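You operate a simulated robot arm through the tools that you are given. There is no shell and no other tool. Be economical: measure what you need, move in short steps, check, and stop when the job is done.

Carry out the task below with a simulated robot arm. There is one attempt and no reset: what you move stays moved.

TASK
Stack the tote tag that says "salted" from the top of the check bench on top of the tote tag labelled "plain". Then put the blue tag on the label on the top of the check bench.

It is judged by the outcome, as a careful person would: the job done as asked, and still so three seconds after it is handed in. It fails if anything else is knocked over, pushed out of place, dropped, spilled or broken.

THE ROBOT
A 6-joint arm with a two-finger parallel gripper, fixed in place. Base frame: the origin is at the foot of the arm, x ahead of it, y to its left, z up; the work surface is at about z = 0. Lengths are in m, angles in degrees, forces in N, time in s.
With the tool pointing down near the work surface it reaches from about 0.14 to 0.58 m from the base axis. Its first joint turns from -66.0 to 66.0 degrees. Payload 2.1 kg.
Tool frame: the origin (TCP) lies between the finger pads and is the grasp point; the fingertips stand 0.03 m ahead of it; z points along the fingers, y is the line along which they close. The gripper opens to 0.094 m. The fingers are 0.028 m wide and 0.01 m thick; the gripper's body (0.05 by 0.096 m) begins 0.055 m behind the TCP.
Orientation is told as [roll, pitch, yaw] about the base's x, y, z axes, in that order, counted from this pose: with the fingers straight down and closing along the base's y, the tool's x points along the base's -x, its y along +y and its z along -z.

THE INTERFACE
- The arm moves only by the tool step_arm. Its argument "commands" is a list of rows, each a list of 7 numbers: the shift along the base's x, y, z in units of 100 mm (1.0 is 100 mm), then the turn, a rotation vector about the base's x, y, z in units of 45 degrees (1.0 is 45 degrees), then the finger opening in m, from 0 to 0.094. In form: [[tx, ty, tz, wx, wy, wz, hand], ...]. A call has 1 to 10 rows; each row is the pose to reach, as a shift and turn from the pose commanded when the call began. A call with a number of a shift or a turn outside -1 to 1 is refused whole. A row lasts 0.2 s, in which the tool goes at most 0.05 m and 8.6 degrees; a call with a longer step from one row to the next is refused whole, and so is a gripper value outside its range. A pose out of reach is approached as far as the arm can. The call stops where the force on the tool passes 40 N (or 10 N more than at its start, if that is more) or the arm is blocked; 0.2 s more then pass. The fingers move at their own pace (about 0.072 m/s each) and stop on an object; they squeeze with about 25 N. The grip force told is the motor's: it shows also when the fingers shut on nothing. Time passes only in rows, and 0.2 s behind the last, so rows that repeat a pose let the fingers close. It gives the time, the measured TCP pose, the force on the tool (base axes), the opening and the grip force at its end, in the units of the frame above (readings bear some noise), and new pictures: "views" is both (left out), scene, wrist or none.
- Cameras (640 x 400 px; columns grow to the right, rows downward): "scene" is fixed at [0.0344, -0.3593, 0.4839]; the picture's right is [0.92, -0.40, 0.00], its down [-0.23, -0.52, -0.82] and it looks along [0.33, 0.75, -0.57] (base axes); focal length 248 px, centre (320, 200). "wrist" rides on the gripper at [-0.037, 0, -0.058] in the tool frame; the picture's right is [0.00, -1.00, 0.00], its down [0.97, 0.00, -0.24] and it looks along [0.24, 0.00, 0.97] (tool axes); focal length 218 px, centre (320, 200).
- measure_at(camera, pixels): for up to 12 pixels [column, row] of the newest picture of that camera ("zoom" is the newest enlarged one), the place [x, y, z] in the base frame of the surface seen there, good to about 0.003 m. No time passes.
- inspect(camera, box): a new picture of the part [left, top, right, bottom] of that camera's present view, enlarged. No time passes.
- close_job(): hands the job in; it is judged then, once.

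Work in short steps. Measure before you move; look again where a grasp or a placing could have gone wrong, and mend it. You have 80 turns and 120 pictures in all, the two below and enlarged ones among them. Open the gripper and draw the arm clear of the work before you hand the job in, unless the task says otherwise; then end with one line.

The tools are called after "Call:" as name(argument=value, ...) on one line, values as JSON. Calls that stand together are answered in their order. step_arm: Moves the arm, as the interface text tells. Its arguments: {"type":"object","properties":{"commands":{"type":"array","items":{"type":"array","items":{"type":"number"}}},"views":{"type":"string","enum":["both","scene","wrist","none"]}},"required":["commands"]} The other tools are called the same way: measure_at (camera, pixels) gives the place of the surface under pixels of a picture; inspect (camera, box) takes an enlarged picture of a part of a camera's view; close_job () hands the job in.

At the start:

```text
t: 0.0
eef_pos: [0.2806, 0.0764, 0.306]
tool_rot: [0.1, 0.0, -0.1]
ft_force: [0.2, 0.3, 0.2]
finger_gap: 0.0943
grasp_force: 0.1
```

scene: 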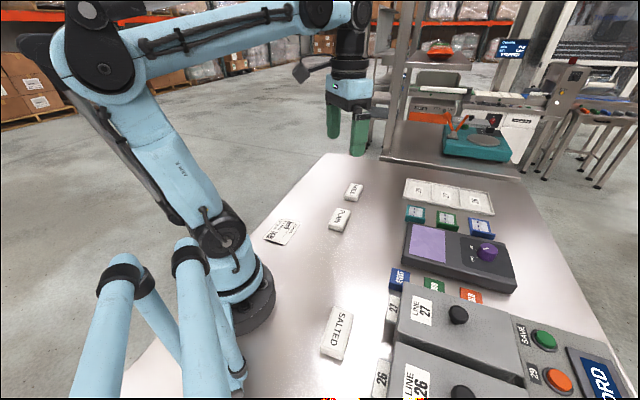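
wrist: 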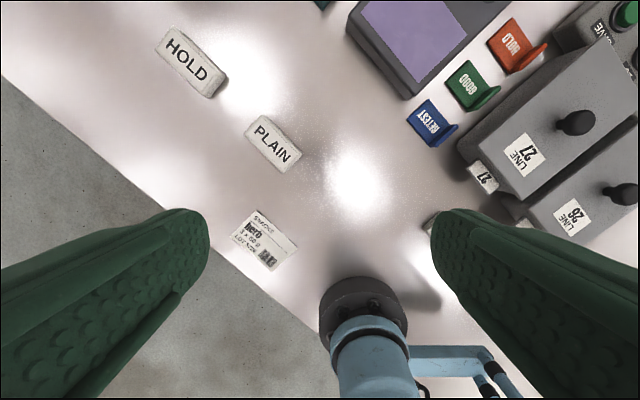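

The scene shows SALTED at (337,332), PLAIN at (340,219), a paper label at (282,232), and blue tags at (398,278) and (481,227). I'll enlarge these areas to tell them apart.

Call:
inspect(camera="scene", box=[380, 170, 540, 310])

Call:
inspect(camera="scene", box=[250, 170, 450, 370])

Call:
measure_at(camera="scene", pixels=[[337, 310], [353, 314], [322, 350], [340, 357], [337, 332], [340, 217], [282, 232], [398, 278], [481, 227], [353, 190], [300, 250], [350, 280]])

Call:
measure_at(camera="wrist", pixels=[[264, 116], [302, 154], [246, 128], [278, 172], [272, 143], [258, 211], [298, 247], [233, 236], [270, 271], [428, 125], [410, 118], [447, 125]])

```text
2.86 times, centred on (460, 240) of scene
```

zoom: 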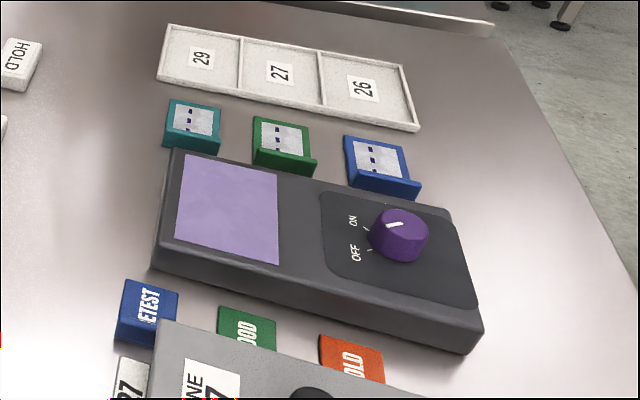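

```text
2.00 times, centred on (350, 270) of scene
```

zoom: 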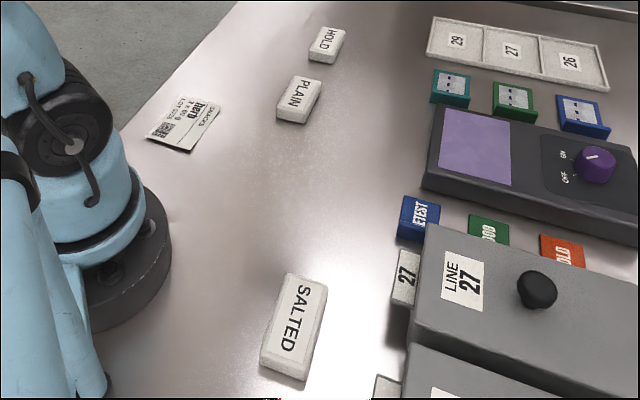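

```text
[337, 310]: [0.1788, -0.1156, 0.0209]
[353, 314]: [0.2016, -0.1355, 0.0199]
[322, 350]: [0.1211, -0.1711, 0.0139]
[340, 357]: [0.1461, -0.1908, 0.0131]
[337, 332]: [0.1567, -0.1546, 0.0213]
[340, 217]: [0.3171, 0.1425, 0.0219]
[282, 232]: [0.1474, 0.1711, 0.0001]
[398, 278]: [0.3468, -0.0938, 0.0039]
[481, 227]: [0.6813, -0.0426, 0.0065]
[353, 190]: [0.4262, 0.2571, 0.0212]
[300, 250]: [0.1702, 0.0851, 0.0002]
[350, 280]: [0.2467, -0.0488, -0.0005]
```

```text
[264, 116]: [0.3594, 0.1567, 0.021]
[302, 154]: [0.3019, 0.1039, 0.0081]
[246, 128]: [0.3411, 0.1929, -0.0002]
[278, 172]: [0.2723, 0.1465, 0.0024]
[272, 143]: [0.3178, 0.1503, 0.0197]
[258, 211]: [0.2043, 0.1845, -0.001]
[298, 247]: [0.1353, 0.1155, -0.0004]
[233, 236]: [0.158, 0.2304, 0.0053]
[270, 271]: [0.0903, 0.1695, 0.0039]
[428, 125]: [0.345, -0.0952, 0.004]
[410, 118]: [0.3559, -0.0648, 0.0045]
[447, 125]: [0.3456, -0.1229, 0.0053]
```

The rear blue tag (0.68, -0.04) is out of reach. The blue RETEST tag is reachable, and the paper label is at (0.147, 0.171). I'll go toward SALTED first, turning to +45° yaw because its long axis runs at about 45°.

Call:
step_arm(commands=[[-0.1, -0.17, -0.1, 0, 0, 0.17, 0.094], [-0.2, -0.34, -0.2, 0, 0, 0.34, 0.094], [-0.3, -0.5, -0.3, 0, 0, 0.51, 0.094], [-0.4, -0.67, -0.4, 0, 0, 0.68, 0.094], [-0.5, -0.84, -0.5, 0, 0, 0.85, 0.094], [-0.6, -1.0, -0.6, 0, 0, 1.0, 0.094]], views="wrist")

Call:
measure_at(camera="scene", pixels=[[403, 318], [385, 335], [391, 310], [393, 365], [382, 378], [420, 300], [395, 343], [470, 345]])

```text
t: 1.4
eef_pos: [0.2196, -0.0237, 0.2458]
tool_rot: [-0.1, -0.1, 45.0]
ft_force: [0.4, -0.7, 1.2]
finger_gap: 0.0943
grasp_force: 0.0
```

wrist: 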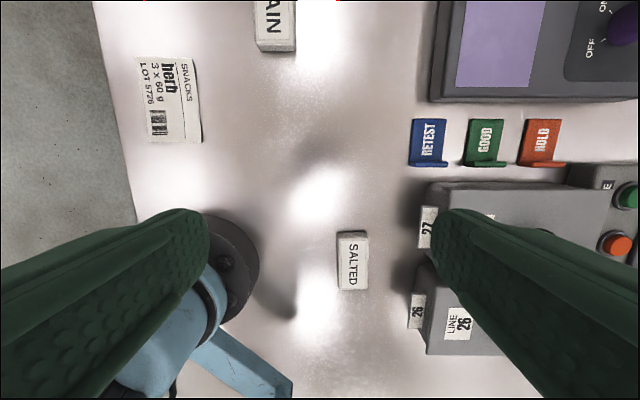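

```text
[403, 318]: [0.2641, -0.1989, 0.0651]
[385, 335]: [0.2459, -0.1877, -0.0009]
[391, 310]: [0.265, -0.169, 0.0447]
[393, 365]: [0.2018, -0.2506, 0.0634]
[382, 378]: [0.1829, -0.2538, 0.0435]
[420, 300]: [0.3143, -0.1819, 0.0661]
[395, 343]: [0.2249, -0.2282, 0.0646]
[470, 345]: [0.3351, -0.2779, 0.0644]
```

Everything lies aligned at 45°. SALTED spans about (338,232)–(368,290), so I'll measure its top, PLAIN and the label precisely.

Call:
measure_at(camera="wrist", pixels=[[340, 240], [366, 240], [341, 284], [366, 284], [353, 262], [353, 234], [353, 287], [148, 100], [200, 100], [166, 60], [173, 140], [178, 100]])

Call:
inspect(camera="wrist", box=[300, 210, 440, 300])

```text
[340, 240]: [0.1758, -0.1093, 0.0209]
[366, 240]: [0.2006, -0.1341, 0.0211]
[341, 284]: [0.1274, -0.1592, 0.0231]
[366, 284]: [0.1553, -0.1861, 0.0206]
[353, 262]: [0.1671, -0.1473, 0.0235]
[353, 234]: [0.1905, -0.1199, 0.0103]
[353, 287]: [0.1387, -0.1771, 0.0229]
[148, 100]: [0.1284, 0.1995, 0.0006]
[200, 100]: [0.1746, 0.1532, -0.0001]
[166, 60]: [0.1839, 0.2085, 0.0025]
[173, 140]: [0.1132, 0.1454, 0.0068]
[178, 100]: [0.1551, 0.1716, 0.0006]
```

```text
4.44 times, centred on (370, 255) of wrist
```

zoom: 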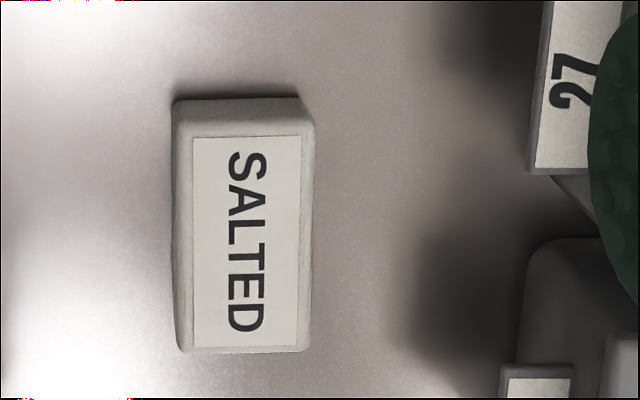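

SALTED's centre is about (0.163, -0.147), top at 0.022, about 0.04 × 0.073. I'll move above it and check the alignment.

Call:
step_arm(commands=[[-0.15, -0.33, -0.3, 0, 0, 0, 0.08], [-0.3, -0.66, -0.6, 0, 0, 0, 0.08], [-0.5, -1.0, -0.95, 0, 0, 0, 0.08]], views="none")

Call:
step_arm(commands=[[-0.07, -0.23, -0.2, 0, 0, 0, 0.08], [-0.07, -0.23, -0.5, 0, 0, 0, 0.08]])

```text
refused: row 3 steps farther than a row can; nothing moved
```

```text
t: 2.0
eef_pos: [0.2111, -0.0476, 0.1961]
tool_rot: [-0.1, -0.1, 45.1]
ft_force: [-0.1, 0.9, -0.2]
finger_gap: 0.0799
grasp_force: 0.0
```

scene: 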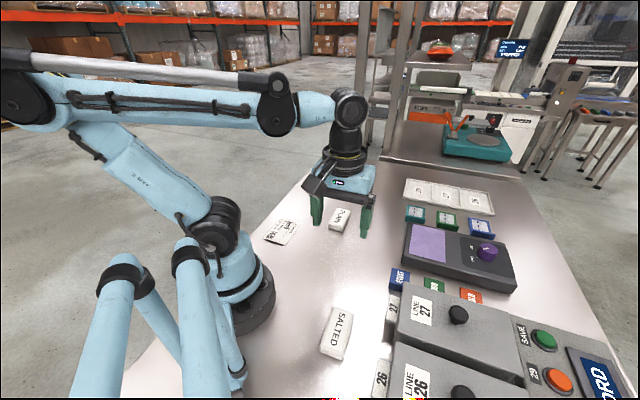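
wrist: 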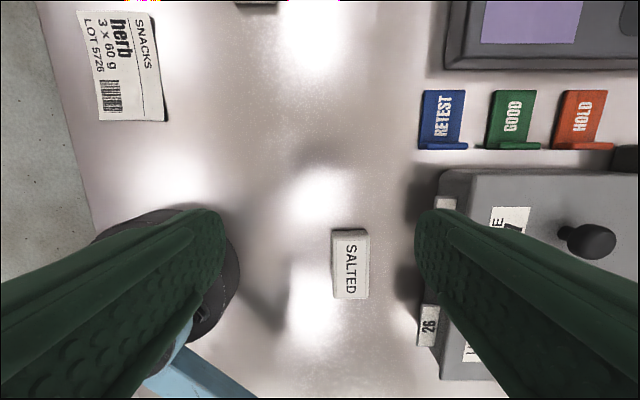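

The first call was refused, and the second moved part of the way safely. I'll continue to above SALTED.

Call:
step_arm(commands=[[-0.12, -0.25, -0.2, 0, 0, 0, 0.08], [-0.24, -0.5, -0.4, 0, 0, 0, 0.08], [-0.36, -0.75, -0.6, 0, 0, 0, 0.08], [-0.48, -0.99, -0.86, 0, 0, 0, 0.08]])

```text
t: 3.0
eef_pos: [0.1608, -0.1474, 0.1097]
tool_rot: [0.1, 0.0, 45.1]
ft_force: [0.3, -0.5, -1.2]
finger_gap: 0.08
grasp_force: 0.0
```

scene: 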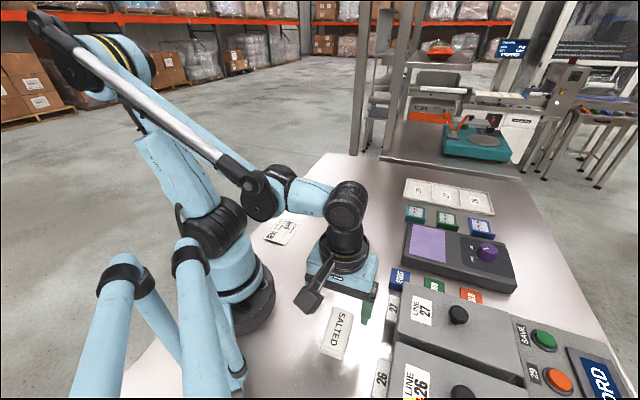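
wrist: 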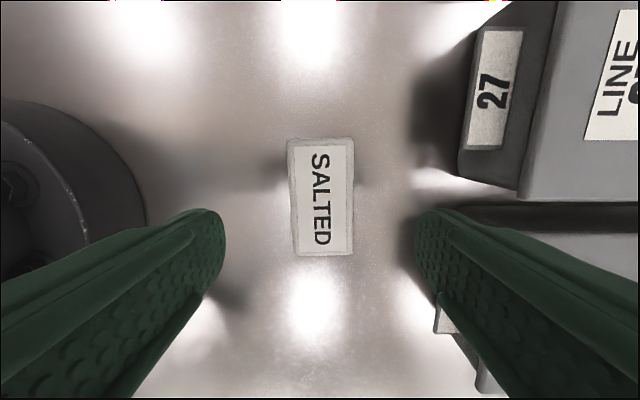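

The tag is centred between the fingers (column 321). I'll check its centre along the long axis.

Call:
measure_at(camera="wrist", pixels=[[296, 150], [347, 148], [300, 248], [349, 248], [321, 200], [320, 145], [322, 251]])

```text
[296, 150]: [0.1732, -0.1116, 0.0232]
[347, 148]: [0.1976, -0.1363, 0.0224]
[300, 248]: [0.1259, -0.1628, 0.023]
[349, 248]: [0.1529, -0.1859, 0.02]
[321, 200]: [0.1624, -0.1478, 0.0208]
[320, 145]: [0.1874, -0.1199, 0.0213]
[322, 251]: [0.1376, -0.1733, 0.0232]
```

It's centred, at about (0.162, -0.148). I'll descend to TCP z ≈ 0.036 and close.

Call:
step_arm(commands=[[0.01, 0, -0.3, 0, 0, 0, 0.08], [0.01, 0, -0.55, 0, 0, 0, 0.08], [0.01, 0, -0.74, 0, 0, 0, 0.08], [0.01, 0, -0.74, 0, 0, 0, 0.03], [0.01, 0, -0.74, 0, 0, 0, 0.02], [0.01, 0, -0.74, 0, 0, 0, 0.02]])

```text
t: 4.4
eef_pos: [0.1644, -0.1463, 0.036]
tool_rot: [0.0, 0.0, 44.9]
ft_force: [0.0, -0.3, -0.6]
finger_gap: 0.0438
grasp_force: 25.2
```

scene: 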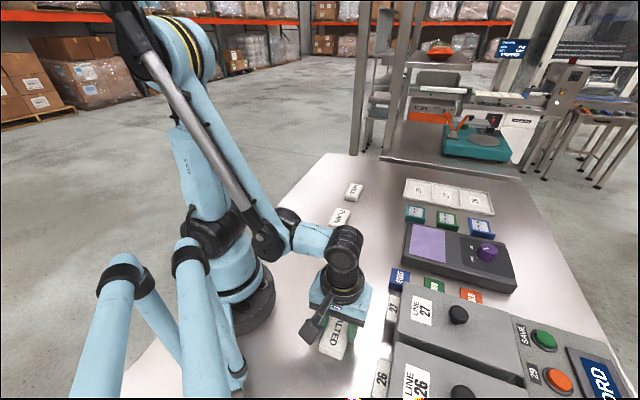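
wrist: 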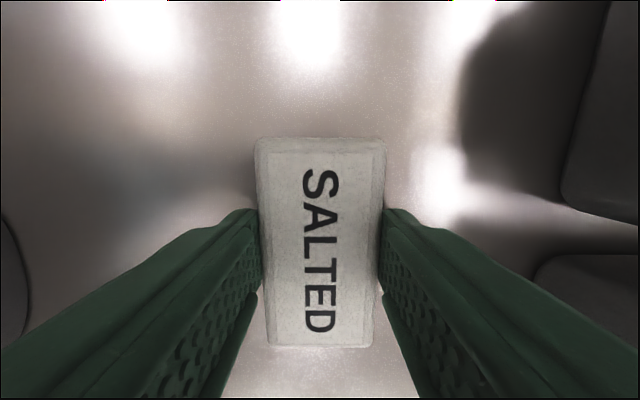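

SALTED is gripped (gap 0.044, 25 N). I'll lift it and carry it toward PLAIN in stages.

Call:
step_arm(commands=[[0, 0, 0.3, 0, 0, 0, 0.02], [0, 0, 0.65, 0, 0, 0, 0.02], [0, 0, 1.0, 0, 0, 0, 0.02], [0.1, 0.3, 1.0, 0, 0, 0, 0.02], [0.2, 0.65, 1.0, 0, 0, 0, 0.02], [0.3, 1.0, 1.0, 0, 0, 0, 0.02]], views="none")

Call:
step_arm(commands=[[0.15, 0.3, 0, 0, 0, 0, 0.02], [0.3, 0.65, 0, 0, 0, 0, 0.02], [0.45, 1.0, 0, 0, 0, 0, 0.02]])

```text
t: 5.8
eef_pos: [0.1957, -0.0465, 0.1369]
tool_rot: [0.0, 0.0, 44.9]
ft_force: [0.3, 0.7, 0.9]
finger_gap: 0.02
grasp_force: 0.0
```

```text
t: 6.6
eef_pos: [0.2404, 0.0565, 0.1353]
tool_rot: [0.0, 0.0, 44.9]
ft_force: [0.1, 0.8, -0.2]
finger_gap: 0.02
grasp_force: 0.1
```

scene: 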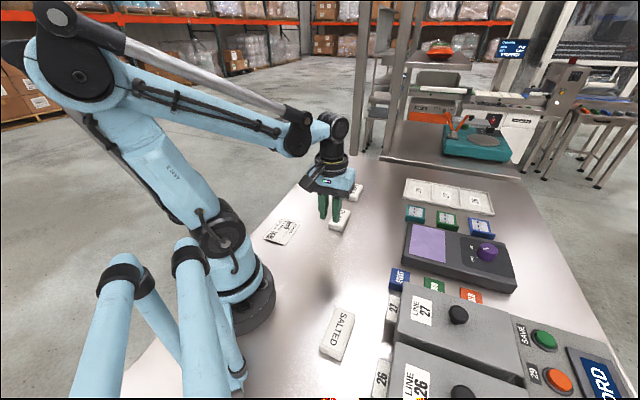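
wrist: 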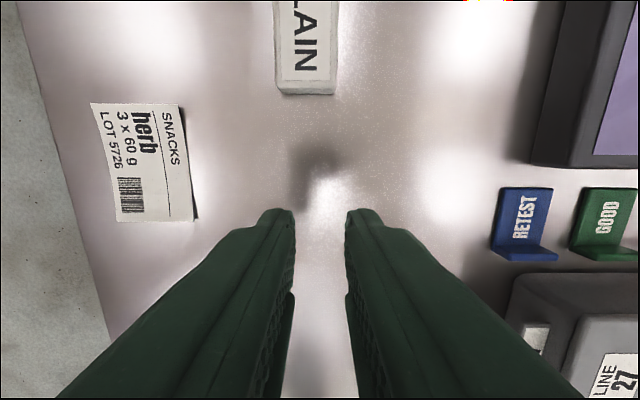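

The grip was lost on lifting: gap is 0.02 with no force, and SALTED is back at its spot (337,332). Since I'm near PLAIN, I'll rise for a good look at it before going back.

Call:
step_arm(commands=[[0.1, 0.2, 0.3, 0, 0, 0, 0.08], [0.2, 0.4, 0.5, 0, 0, 0, 0.08], [0.2, 0.4, 0.5, 0, 0, 0, 0.08]], views="wrist")

Call:
inspect(camera="scene", box=[290, 290, 390, 370])

```text
t: 7.4
eef_pos: [0.2612, 0.0937, 0.1843]
tool_rot: [0.0, -0.1, 45.0]
ft_force: [-0.4, 0.0, -0.2]
finger_gap: 0.08
grasp_force: 0.1
```

wrist: 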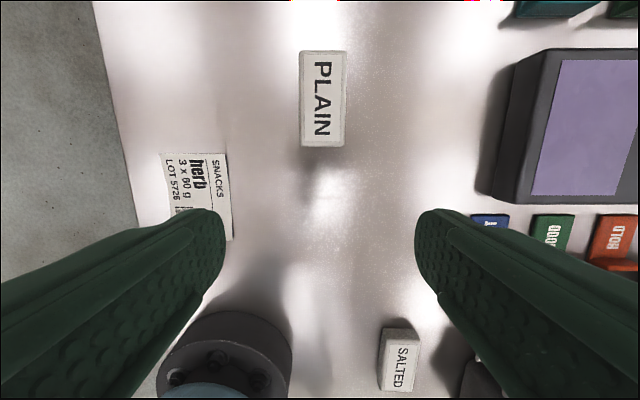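

```text
5.00 times, centred on (340, 330) of scene
```

zoom: 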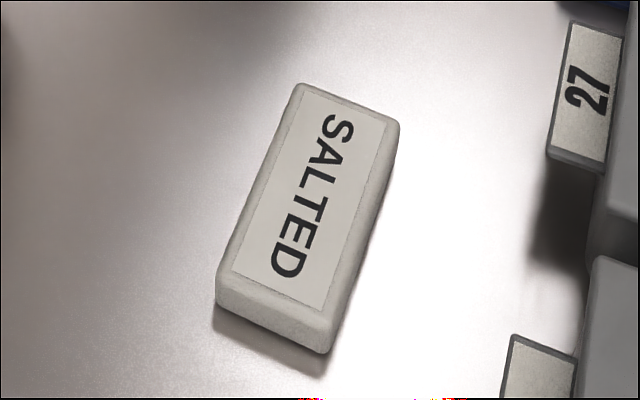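

SALTED has rounded edges, so it needs a lower grip. I'll measure PLAIN's top now.

Call:
measure_at(camera="wrist", pixels=[[303, 56], [342, 56], [307, 134], [340, 134], [322, 96], [322, 53], [322, 137], [303, 96], [344, 96]])

Call:
step_arm(commands=[[-0.15, -0.33, -0.1, 0, 0, 0, 0.08], [-0.3, -0.66, -0.2, 0, 0, 0, 0.08], [-0.45, -1.0, -0.3, 0, 0, 0, 0.08]], views="none")

Call:
step_arm(commands=[[-0.15, -0.33, -0.1, 0, 0, 0, 0.08], [-0.3, -0.66, -0.2, 0, 0, 0, 0.08], [-0.45, -1.0, -0.3, 0, 0, 0, 0.08]], views="none")

Call:
step_arm(commands=[[-0.05, -0.3, -0.1, 0, 0, 0, 0.08], [-0.08, -0.41, -0.15, 0, 0, 0, 0.08], [-0.08, -0.41, -0.15, 0, 0, 0, 0.08]], views="wrist")

```text
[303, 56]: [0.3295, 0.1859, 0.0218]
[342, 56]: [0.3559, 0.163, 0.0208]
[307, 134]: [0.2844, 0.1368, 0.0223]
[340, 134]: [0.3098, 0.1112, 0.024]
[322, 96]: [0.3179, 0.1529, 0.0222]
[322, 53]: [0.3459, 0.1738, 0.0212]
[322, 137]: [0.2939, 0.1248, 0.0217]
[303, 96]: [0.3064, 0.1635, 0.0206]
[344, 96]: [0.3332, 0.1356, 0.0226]
```

```text
t: 8.2
eef_pos: [0.2141, -0.0056, 0.1558]
tool_rot: [0.0, 0.0, 44.9]
ft_force: [0.7, -0.7, 0.0]
finger_gap: 0.0802
grasp_force: 0.1
```

```text
t: 9.0
eef_pos: [0.1699, -0.1057, 0.1267]
tool_rot: [-0.1, 0.0, 45.0]
ft_force: [0.1, -0.2, 0.6]
finger_gap: 0.0797
grasp_force: 0.1
```

```text
t: 9.8
eef_pos: [0.1624, -0.1464, 0.1119]
tool_rot: [-0.1, 0.1, 45.0]
ft_force: [-0.6, 0.2, 0.8]
finger_gap: 0.0797
grasp_force: 0.1
```

wrist: 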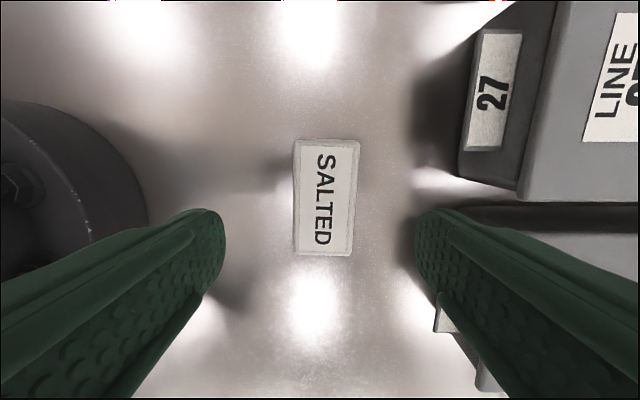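

SALTED sits almost where it was (column 325). PLAIN's centre is (0.3195, 0.149). I'll descend lower, to TCP z ≈ 0.0325, and grip with settling time.

Call:
step_arm(commands=[[0.015, -0.02, -0.4, 0, 0, 0, 0.08], [0.015, -0.02, -0.7, 0, 0, 0, 0.08], [0.015, -0.02, -0.79, 0, 0, 0, 0.08], [0.015, -0.02, -0.79, 0, 0, 0, 0.03], [0.015, -0.02, -0.79, 0, 0, 0, 0.0], [0.015, -0.02, -0.79, 0, 0, 0, 0.0], [0.015, -0.02, -0.79, 0, 0, 0, 0.0]], views="wrist")

Call:
step_arm(commands=[[0, 0, 0.05, 0, 0, 0, 0.0], [0, 0, 0.1, 0, 0, 0, 0.0], [0, 0, 0.15, 0, 0, 0, 0.0], [0, 0, 0.2, 0, 0, 0, 0.0]])

```text
t: 11.4
eef_pos: [0.163, -0.1488, 0.031]
tool_rot: [-0.1, 0.0, 45.0]
ft_force: [0.3, 0.1, -0.4]
finger_gap: 0.0438
grasp_force: 24.8
```

wrist: 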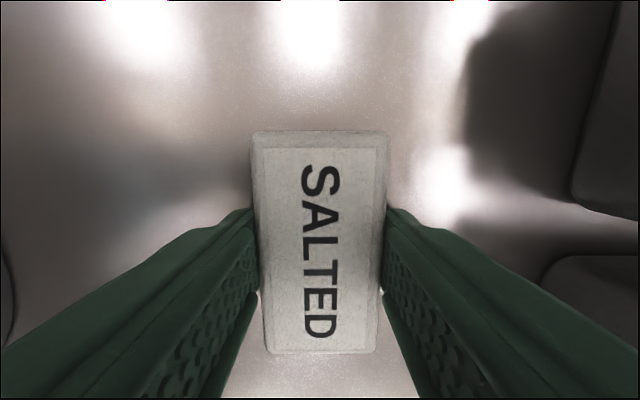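

```text
t: 12.4
eef_pos: [0.1636, -0.1487, 0.0516]
tool_rot: [0.0, -0.1, 45.0]
ft_force: [-0.1, -0.1, -0.5]
finger_gap: 0.0437
grasp_force: 24.7
```

scene: 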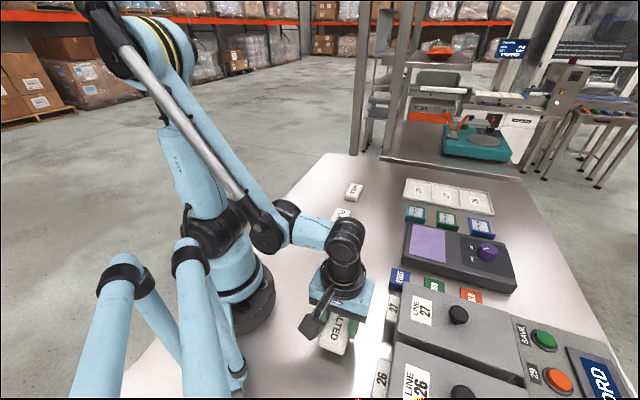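
wrist: 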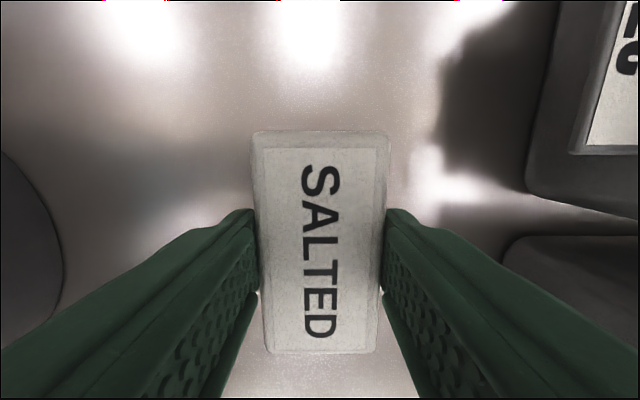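

It's held with no slip. I'll keep lifting gently.

Call:
step_arm(commands=[[0, 0, 0.08, 0, 0, 0, 0.0], [0, 0, 0.16, 0, 0, 0, 0.0], [0, 0, 0.24, 0, 0, 0, 0.0], [0, 0, 0.32, 0, 0, 0, 0.0], [0.01, 0.06, 0.34, 0, 0, 0, 0.0], [0.03, 0.14, 0.34, 0, 0, 0, 0.0], [0.07, 0.24, 0.34, 0, 0, 0, 0.0], [0.12, 0.36, 0.34, 0, 0, 0, 0.0], [0.17, 0.48, 0.34, 0, 0, 0, 0.0], [0.22, 0.58, 0.34, 0, 0, 0, 0.0]], views="wrist")

```text
t: 14.6
eef_pos: [0.1862, -0.0917, 0.0847]
tool_rot: [0.0, -0.1, 45.0]
ft_force: [-0.3, -0.2, -0.3]
finger_gap: 0.0439
grasp_force: 24.9
```

wrist: 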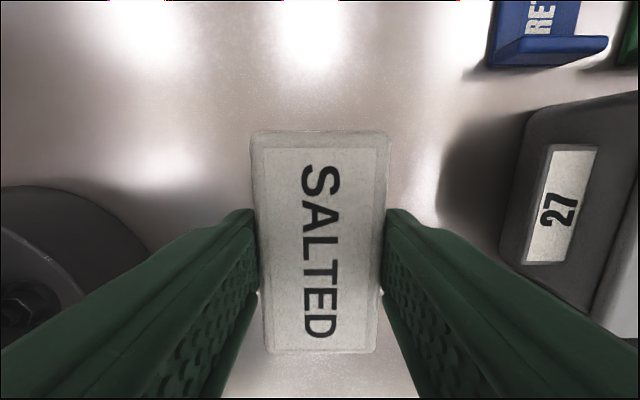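

It's still held. I'll continue toward PLAIN and measure the held tag's offset from the TCP.

Call:
measure_at(camera="wrist", pixels=[[268, 155], [374, 155], [275, 335], [370, 335], [320, 140], [320, 344], [320, 230]])

Call:
step_arm(commands=[[0.05, 0.08, 0.0, 0, 0, 0, 0.0], [0.11, 0.18, 0.0, 0, 0, 0, 0.0], [0.18, 0.31, 0.0, 0, 0, 0, 0.0], [0.26, 0.45, 0, 0, 0, 0, 0.0], [0.34, 0.59, 0, 0, 0, 0, 0.0], [0.42, 0.73, 0, 0, 0, 0, 0.0], [0.5, 0.86, 0, 0, 0, 0, 0.0], [0.55, 0.95, 0, 0, 0, 0, 0.0], [0.57, 1.0, 0, 0, 0, 0, 0.0]], views="wrist")

```text
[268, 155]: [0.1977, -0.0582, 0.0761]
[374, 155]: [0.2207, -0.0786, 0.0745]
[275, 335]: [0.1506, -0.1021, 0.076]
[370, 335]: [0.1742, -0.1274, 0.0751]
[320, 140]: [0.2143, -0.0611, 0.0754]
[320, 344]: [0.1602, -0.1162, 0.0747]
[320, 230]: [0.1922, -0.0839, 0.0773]
```

```text
t: 16.6
eef_pos: [0.2419, 0.0091, 0.0858]
tool_rot: [0.0, 0.1, 45.1]
ft_force: [-0.5, 0.8, -0.6]
finger_gap: 0.0437
grasp_force: 25.1
```

wrist: 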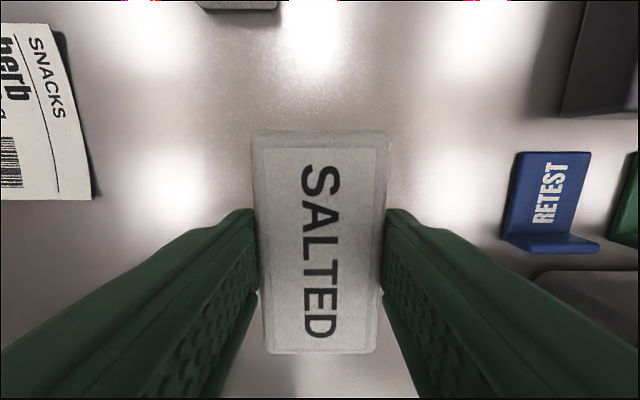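

The tag is centred on the TCP, top 9 mm below it. I'll carry on to above (0.3195, 0.149).

Call:
step_arm(commands=[[0.05, 0.09, 0.0, 0, 0, 0, 0.0], [0.11, 0.2, 0.0, 0, 0, 0, 0.0], [0.18, 0.33, 0.0, 0, 0, 0, 0.0], [0.26, 0.47, 0, 0, 0, 0, 0.0], [0.34, 0.61, 0, 0, 0, 0, 0.0], [0.42, 0.75, 0, 0, 0, 0, 0.0], [0.49, 0.88, 0, 0, 0, 0, 0.0], [0.54, 0.96, 0, 0, 0, 0, 0.0], [0.56, 1.0, 0, 0, 0, 0, 0.0]], views="wrist")

Call:
step_arm(commands=[[0.07, 0.12, 0, 0, 0, 0, 0], [0.15, 0.27, 0, 0, 0, 0, 0], [0.21, 0.38, 0, 0, 0, 0, 0], [0.22, 0.41, 0, 0, 0, 0, 0], [0.22, 0.41, 0, 0, 0, 0, 0]])

```text
t: 18.6
eef_pos: [0.2988, 0.1094, 0.0873]
tool_rot: [0.0, 0.0, 45.0]
ft_force: [0.3, -0.4, -0.3]
finger_gap: 0.0438
grasp_force: 25.4
```

wrist: 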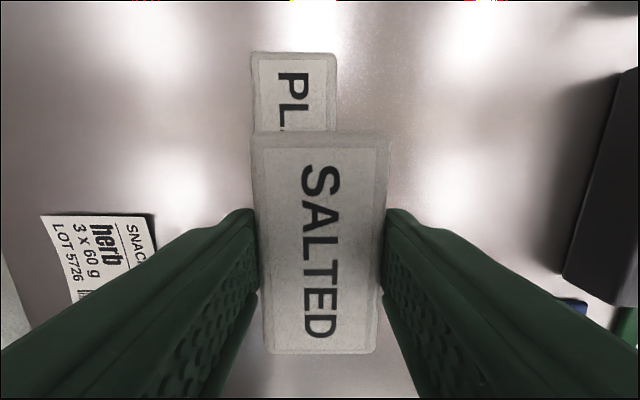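

```text
t: 19.8
eef_pos: [0.32, 0.1505, 0.0864]
tool_rot: [0.0, 0.0, 45.0]
ft_force: [0.5, -0.1, -0.5]
finger_gap: 0.0441
grasp_force: 24.9
```

scene: 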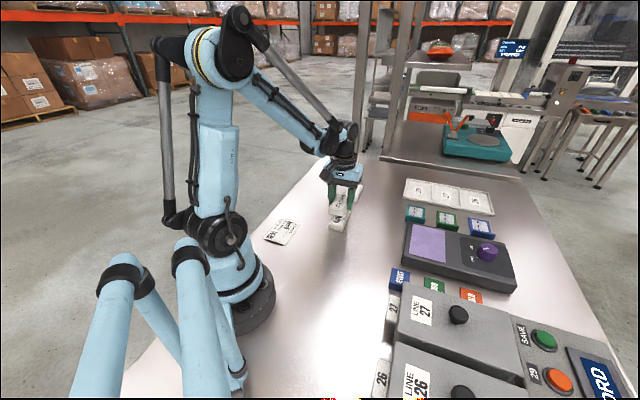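
wrist: 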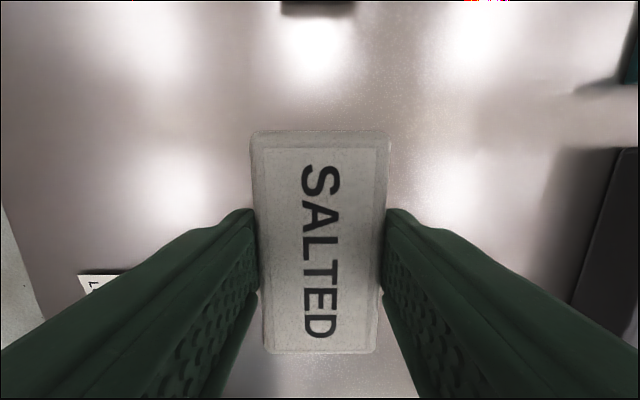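

It's aligned above PLAIN. I'll lower gently until it contacts, at about TCP z 0.053.

Call:
step_arm(commands=[[0, 0, -0.1, 0, 0, 0, 0], [0, 0, -0.2, 0, 0, 0, 0], [0, 0, -0.27, 0, 0, 0, 0], [0, 0, -0.3, 0, 0, 0, 0], [0, 0, -0.32, 0, 0, 0, 0], [0, 0, -0.33, 0, 0, 0, 0]])

```text
t: 21.2
eef_pos: [0.3211, 0.1508, 0.0531]
tool_rot: [-0.1, 0.0, 45.0]
ft_force: [1.0, -0.1, 1.1]
finger_gap: 0.0439
grasp_force: 25.1
```

scene: 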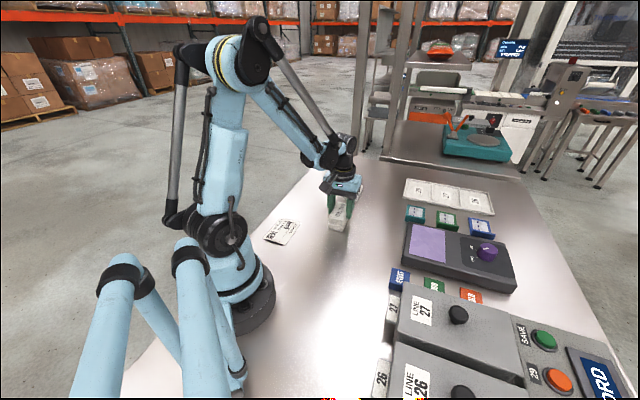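
wrist: 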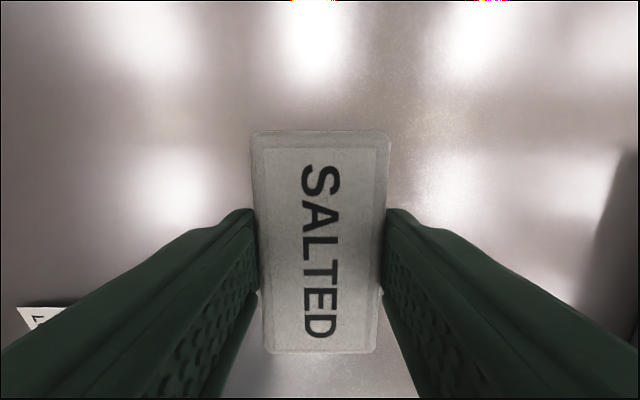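

It's nearly seated. I'll lower 1 mm more to check for contact force.

Call:
step_arm(commands=[[0, 0, -0.01, 0, 0, 0, 0], [0, 0, -0.01, 0, 0, 0, 0]], views="none")

Call:
inspect(camera="scene", box=[300, 170, 380, 240])

```text
t: 21.8
eef_pos: [0.3197, 0.1519, 0.0525]
tool_rot: [0.0, 0.0, 45.0]
ft_force: [-0.1, -2.6, 24.4]
finger_gap: 0.0438
grasp_force: 25.0
```

```text
5.71 times, centred on (340, 205) of scene
```

zoom: 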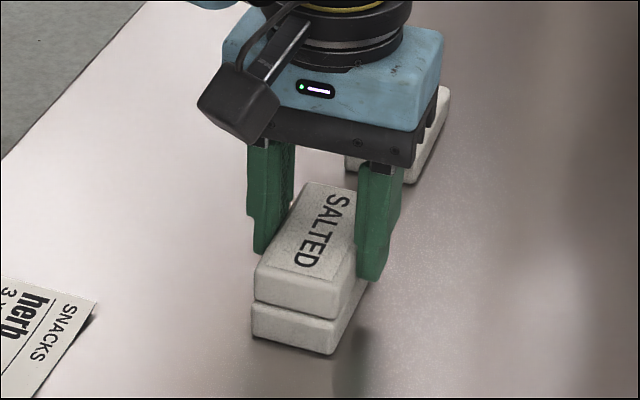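

The contact force is 24 N and the stack looks aligned. I'll ease off 1 mm, release and rise straight up.

Call:
step_arm(commands=[[0, 0, 0.01, 0, 0, 0, 0], [0, 0, 0.01, 0, 0, 0, 0.06], [0, 0, 0.01, 0, 0, 0, 0.06], [0, 0, 0.2, 0, 0, 0, 0.06], [0, 0, 0.5, 0, 0, 0, 0.06], [0, 0, 0.9, 0, 0, 0, 0.06]])

```text
t: 23.2
eef_pos: [0.3179, 0.1512, 0.1455]
tool_rot: [0.0, 0.0, 45.1]
ft_force: [-0.7, 0.4, 0.4]
finger_gap: 0.0603
grasp_force: 0.0
```

scene: 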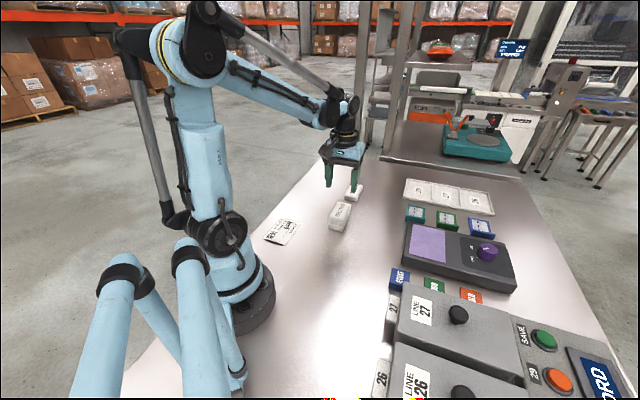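
wrist: 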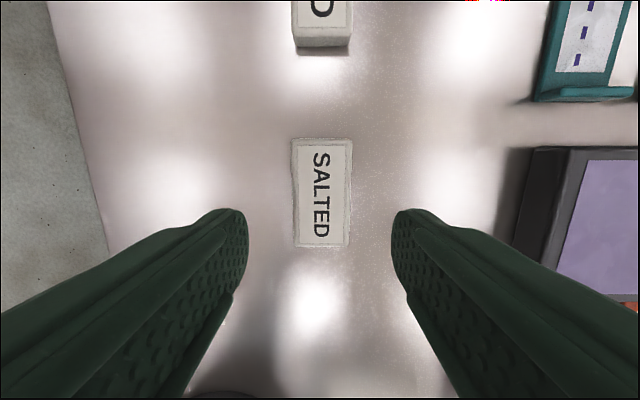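

The stack looks good. Next is the blue RETEST tag near (0.347, -0.094), so I'll move above it at a safe height.

Call:
step_arm(commands=[[0, -0.4, 0.1, 0, 0, 0, 0.06], [0, -0.8, 0.1, 0, 0, 0, 0.06], [0, -1.0, 0.1, 0, 0, 0, 0.06]], views="none")

Call:
step_arm(commands=[[0, -0.4, 0, 0, 0, 0, 0.06], [0, -0.8, 0, 0, 0, 0, 0.06], [0, -1.0, 0, 0, 0, 0, 0.06]], views="none")

Call:
step_arm(commands=[[0, -0.3, 0, 0, 0, 0, 0.06], [0, -0.45, 0, 0, 0, 0, 0.06], [0, -0.45, 0, 0, 0, 0, 0.06]])

```text
t: 24.0
eef_pos: [0.3208, 0.05, 0.1533]
tool_rot: [0.0, 0.0, 45.0]
ft_force: [-0.4, 0.1, 0.6]
finger_gap: 0.0601
grasp_force: 0.1
```

```text
t: 24.8
eef_pos: [0.3218, -0.049, 0.153]
tool_rot: [0.0, 0.0, 45.1]
ft_force: [0.2, 0.1, -0.9]
finger_gap: 0.0598
grasp_force: 0.0
```

```text
t: 25.6
eef_pos: [0.3197, -0.0951, 0.1525]
tool_rot: [0.0, 0.1, 44.9]
ft_force: [1.0, 0.2, -0.6]
finger_gap: 0.06
grasp_force: 0.1
```

scene: 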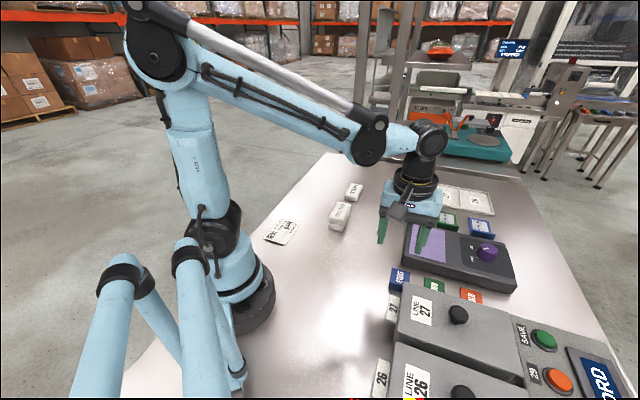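
wrist: 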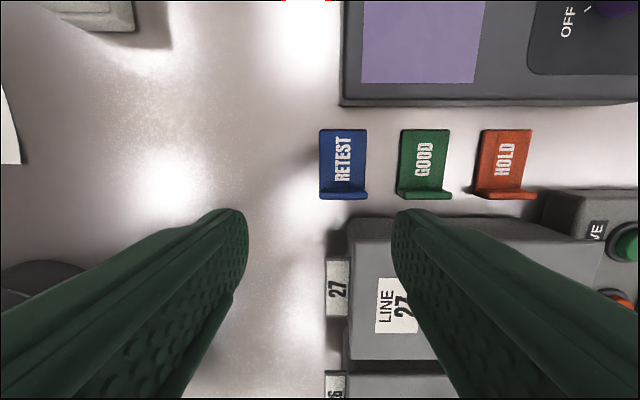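

The wrist view shows RETEST's plate at about (320–366, 130–190) with its upright lip at row ~195. I'll enlarge it and measure.

Call:
inspect(camera="wrist", box=[300, 110, 460, 220])

Call:
measure_at(camera="wrist", pixels=[[322, 133], [364, 133], [322, 185], [362, 185], [325, 193], [364, 193], [324, 198], [366, 197], [400, 133], [345, 214], [352, 100], [402, 192]])

```text
3.64 times, centred on (380, 165) of wrist
```

zoom: 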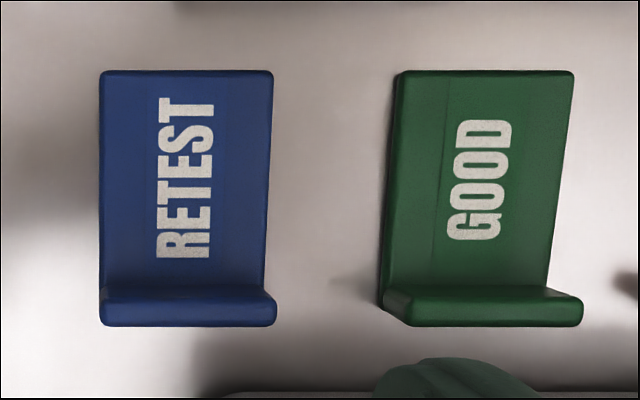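

```text
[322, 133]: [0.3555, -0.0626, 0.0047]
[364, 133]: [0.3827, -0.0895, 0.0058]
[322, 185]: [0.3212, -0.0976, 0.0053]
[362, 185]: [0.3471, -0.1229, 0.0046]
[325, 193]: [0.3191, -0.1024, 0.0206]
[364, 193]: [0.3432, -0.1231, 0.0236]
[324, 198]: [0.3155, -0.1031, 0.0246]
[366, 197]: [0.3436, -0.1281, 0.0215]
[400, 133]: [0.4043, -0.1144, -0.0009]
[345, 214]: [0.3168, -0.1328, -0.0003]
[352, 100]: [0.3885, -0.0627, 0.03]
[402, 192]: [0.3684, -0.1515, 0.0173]
```

I'll grip RETEST across its 38 mm width near the lip, aiming for TCP at (0.339, -0.106); the gap to GOOD is about 33 mm, which is enough. First I'll lower to a hover, and measure the box edge.

Call:
measure_at(camera="wrist", pixels=[[352, 222], [380, 226], [375, 214], [366, 133], [320, 150]])

Call:
step_arm(commands=[[0.1, -0.06, -0.25, 0, 0, 0, 0.058], [0.19, -0.11, -0.5, 0, 0, 0, 0.058], [0.19, -0.11, -0.65, 0, 0, 0, 0.058], [0.19, -0.11, -0.65, 0, 0, 0, 0.058]])

```text
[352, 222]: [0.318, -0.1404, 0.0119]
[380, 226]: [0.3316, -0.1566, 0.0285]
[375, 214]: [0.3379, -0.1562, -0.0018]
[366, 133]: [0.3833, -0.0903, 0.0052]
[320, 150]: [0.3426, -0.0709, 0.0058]
```

```text
t: 26.6
eef_pos: [0.3395, -0.1066, 0.0884]
tool_rot: [0.0, 0.0, 44.9]
ft_force: [-0.3, 1.1, -0.2]
finger_gap: 0.0578
grasp_force: 0.0
```

scene: 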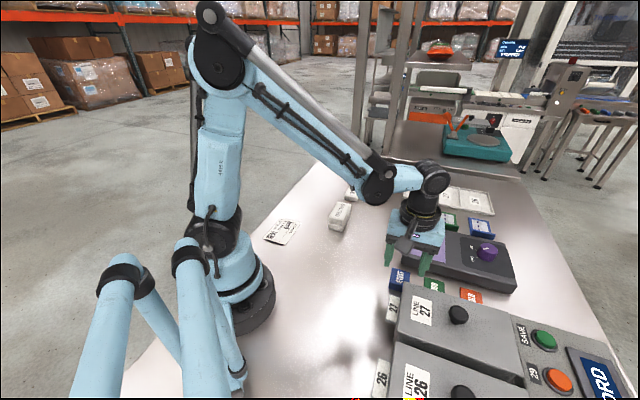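
wrist: 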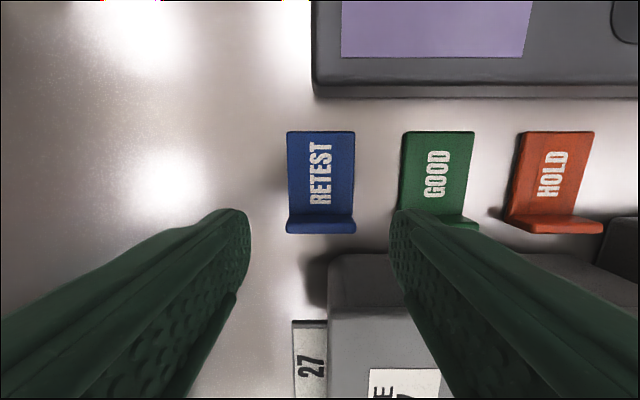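

RETEST is centred (column 320). I'll narrow the opening to 0.05 for extra clearance from GOOD and descend to z ≈ 0.032, then close.

Call:
step_arm(commands=[[0, 0, -0.15, 0, 0, 0, 0.05], [0, 0, -0.35, 0, 0, 0, 0.05], [0, 0, -0.5, 0, 0, 0, 0.05], [0, 0, -0.56, 0, 0, 0, 0.05], [0, 0, -0.56, 0, 0, 0, 0.02], [0, 0, -0.56, 0, 0, 0, 0.0], [0, 0, -0.56, 0, 0, 0, 0.0]])

```text
t: 28.2
eef_pos: [0.3392, -0.1055, 0.0316]
tool_rot: [0.0, 0.0, 45.0]
ft_force: [-0.2, -0.4, -0.3]
finger_gap: 0.0429
grasp_force: 25.1
```

scene: 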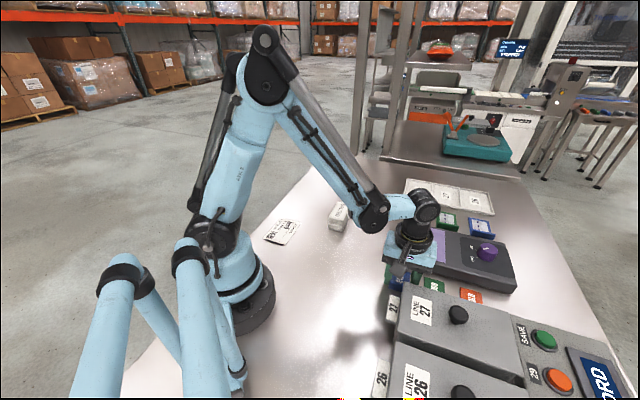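
wrist: 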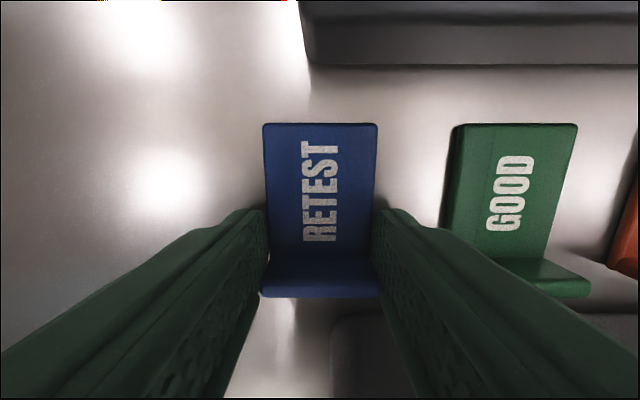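

Gripped across the tag at gap 0.043. I'll lift slowly and check.

Call:
step_arm(commands=[[0, 0, 0.05, 0, 0, 0, 0.0], [0, 0, 0.1, 0, 0, 0, 0.0], [0, 0, 0.18, 0, 0, 0, 0.0], [0, 0, 0.26, 0, 0, 0, 0.0], [0, 0, 0.36, 0, 0, 0, 0.0], [0, 0, 0.46, 0, 0, 0, 0.0], [0, 0, 0.56, 0, 0, 0, 0.0], [0, 0, 0.6, 0, 0, 0, 0.0]])

```text
t: 30.0
eef_pos: [0.3399, -0.1055, 0.0921]
tool_rot: [0.0, 0.0, 45.0]
ft_force: [0.4, -0.6, -0.9]
finger_gap: 0.0427
grasp_force: 25.3
```

scene: 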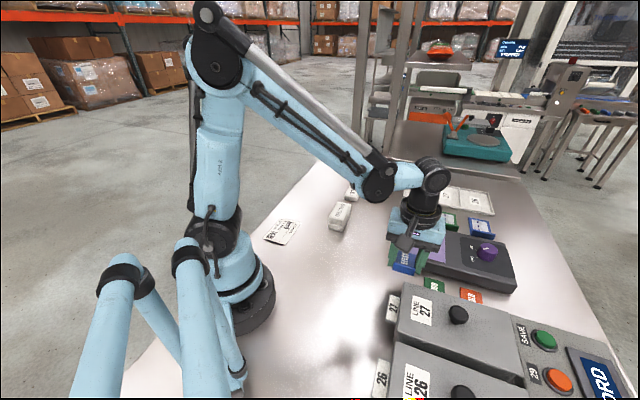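
wrist: 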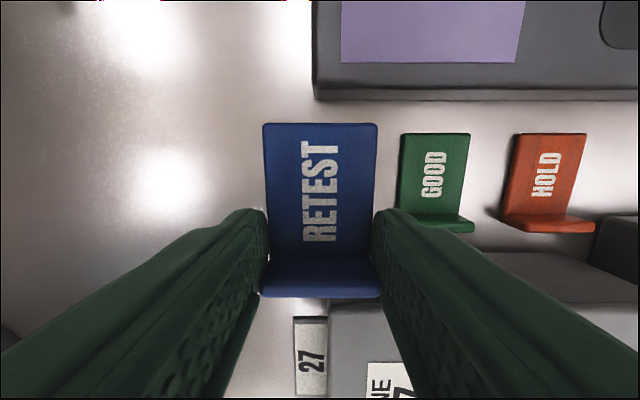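

RETEST is held. I'll carry it to above the label, with TCP target about (0.141, 0.166) so the tag's centre sits on the label's centre.

Call:
step_arm(commands=[[-0.03, 0.05, 0, 0, 0, 0, 0], [-0.08, 0.12, 0, 0, 0, 0, 0], [-0.16, 0.22, 0, 0, 0, 0, 0], [-0.24, 0.33, 0, 0, 0, 0, 0], [-0.33, 0.45, 0, 0, 0, 0, 0], [-0.42, 0.57, 0, 0, 0, 0, 0], [-0.51, 0.7, 0, 0, 0, 0, 0], [-0.59, 0.81, 0, 0, 0, 0, 0], [-0.64, 0.88, 0, 0, 0, 0, 0], [-0.66, 0.9, 0, 0, 0, 0, 0]], views="none")

Call:
step_arm(commands=[[-0.03, 0.05, 0, 0, 0, 0, 0], [-0.08, 0.12, 0, 0, 0, 0, 0], [-0.16, 0.22, 0, 0, 0, 0, 0], [-0.24, 0.33, 0, 0, 0, 0, 0], [-0.33, 0.45, 0, 0, 0, 0, 0], [-0.42, 0.57, 0, 0, 0, 0, 0], [-0.51, 0.7, 0, 0, 0, 0, 0], [-0.59, 0.81, 0, 0, 0, 0, 0], [-0.64, 0.88, 0, 0, 0, 0, 0], [-0.66, 0.9, 0, 0, 0, 0, 0]], views="wrist")

```text
t: 32.2
eef_pos: [0.2731, -0.0139, 0.0909]
tool_rot: [0.0, 0.0, 45.0]
ft_force: [-1.0, 0.2, -0.5]
finger_gap: 0.0428
grasp_force: 24.9
```

```text
t: 34.4
eef_pos: [0.2064, 0.0742, 0.0911]
tool_rot: [0.1, 0.0, 44.9]
ft_force: [0.2, -0.2, -0.3]
finger_gap: 0.0428
grasp_force: 25.0
```

wrist: 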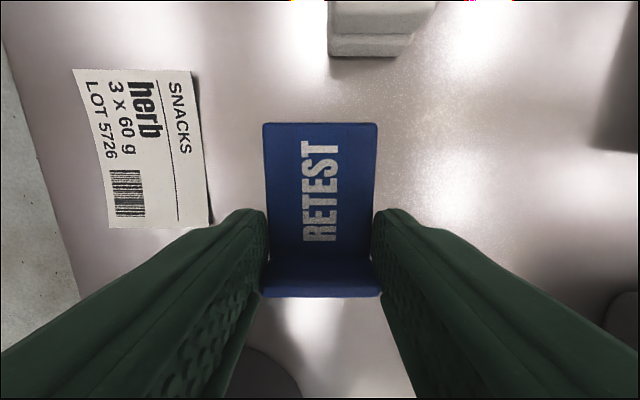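

The whole label is visible, with corners (74,70), (190,72), (110,227) and (210,225). I'll measure it and the held tag.

Call:
measure_at(camera="wrist", pixels=[[77, 73], [188, 75], [113, 223], [207, 222], [147, 150], [268, 128], [374, 128], [272, 250], [368, 250], [320, 290], [205, 180], [95, 150]])

```text
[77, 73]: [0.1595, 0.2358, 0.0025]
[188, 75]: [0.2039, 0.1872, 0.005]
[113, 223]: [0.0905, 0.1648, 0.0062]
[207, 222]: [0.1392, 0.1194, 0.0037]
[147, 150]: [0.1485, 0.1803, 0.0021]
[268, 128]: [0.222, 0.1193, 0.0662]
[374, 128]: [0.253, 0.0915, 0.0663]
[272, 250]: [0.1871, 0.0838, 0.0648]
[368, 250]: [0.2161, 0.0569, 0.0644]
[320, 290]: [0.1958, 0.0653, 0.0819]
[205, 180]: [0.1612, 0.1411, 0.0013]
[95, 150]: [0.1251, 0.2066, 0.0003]
```

The label's centre is (0.148, 0.177), and the tag's centre leads the TCP by about (0.010, 0.010). That makes the TCP target (0.138, 0.167).

Call:
step_arm(commands=[[-0.03, 0.05, 0, 0, 0, 0, 0], [-0.08, 0.12, 0, 0, 0, 0, 0], [-0.16, 0.22, 0, 0, 0, 0, 0], [-0.24, 0.33, 0, 0, 0, 0, 0], [-0.33, 0.45, 0, 0, 0, 0, 0], [-0.42, 0.57, 0, 0, 0, 0, 0], [-0.51, 0.7, 0, 0, 0, 0, 0], [-0.59, 0.81, 0, 0, 0, 0, 0], [-0.65, 0.89, 0, 0, 0, 0, 0], [-0.68, 0.92, 0, 0, 0, 0, 0]])

```text
t: 36.6
eef_pos: [0.1391, 0.1662, 0.0912]
tool_rot: [0.0, 0.0, 45.0]
ft_force: [0.0, 0.3, 0.0]
finger_gap: 0.0431
grasp_force: 25.1
```

scene: 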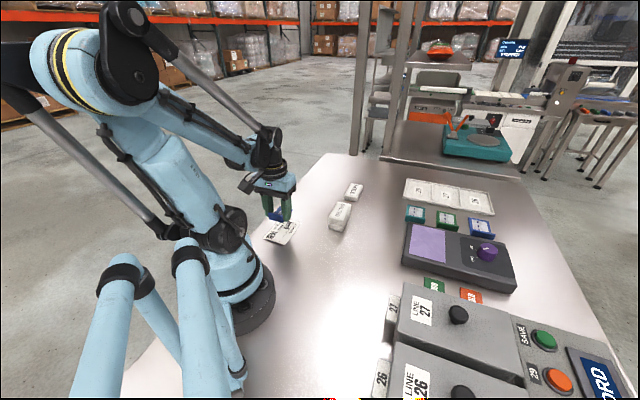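
wrist: 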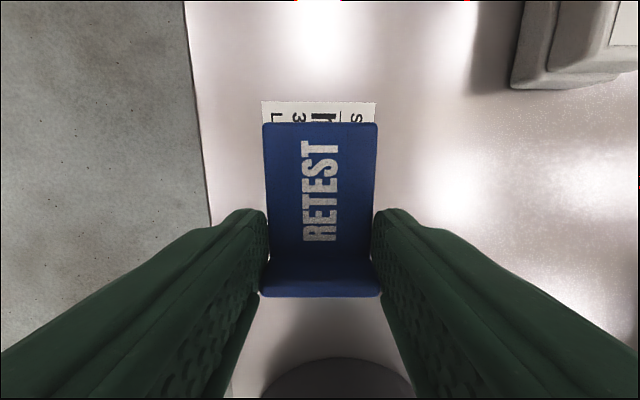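

The tag is centred over the label. I'll lower it gently.

Call:
step_arm(commands=[[0, 0, -0.1, 0, 0, 0, 0], [0, 0, -0.25, 0, 0, 0, 0], [0, 0, -0.4, 0, 0, 0, 0], [0, 0, -0.5, 0, 0, 0, 0], [0, 0, -0.55, 0, 0, 0, 0], [0, 0, -0.575, 0, 0, 0, 0], [0, 0, -0.575, 0, 0, 0, 0]])

```text
t: 38.2
eef_pos: [0.1392, 0.1672, 0.0333]
tool_rot: [0.0, 0.0, 45.0]
ft_force: [-0.2, -0.3, 3.3]
finger_gap: 0.0428
grasp_force: 24.8
```

scene: 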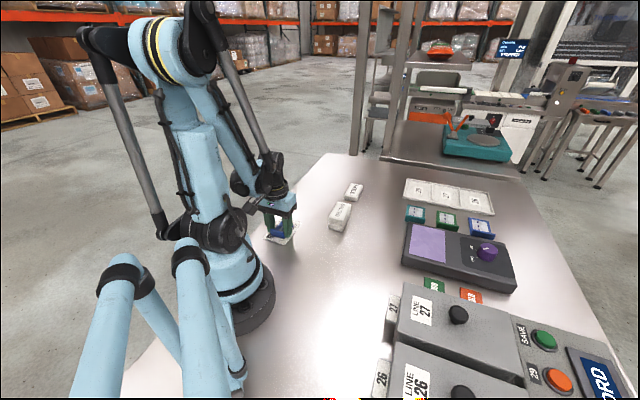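
wrist: 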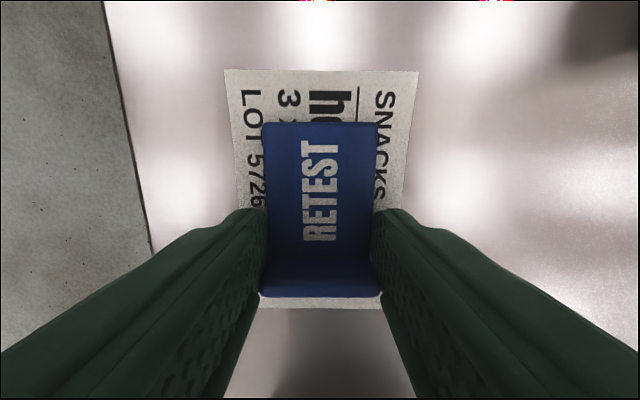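

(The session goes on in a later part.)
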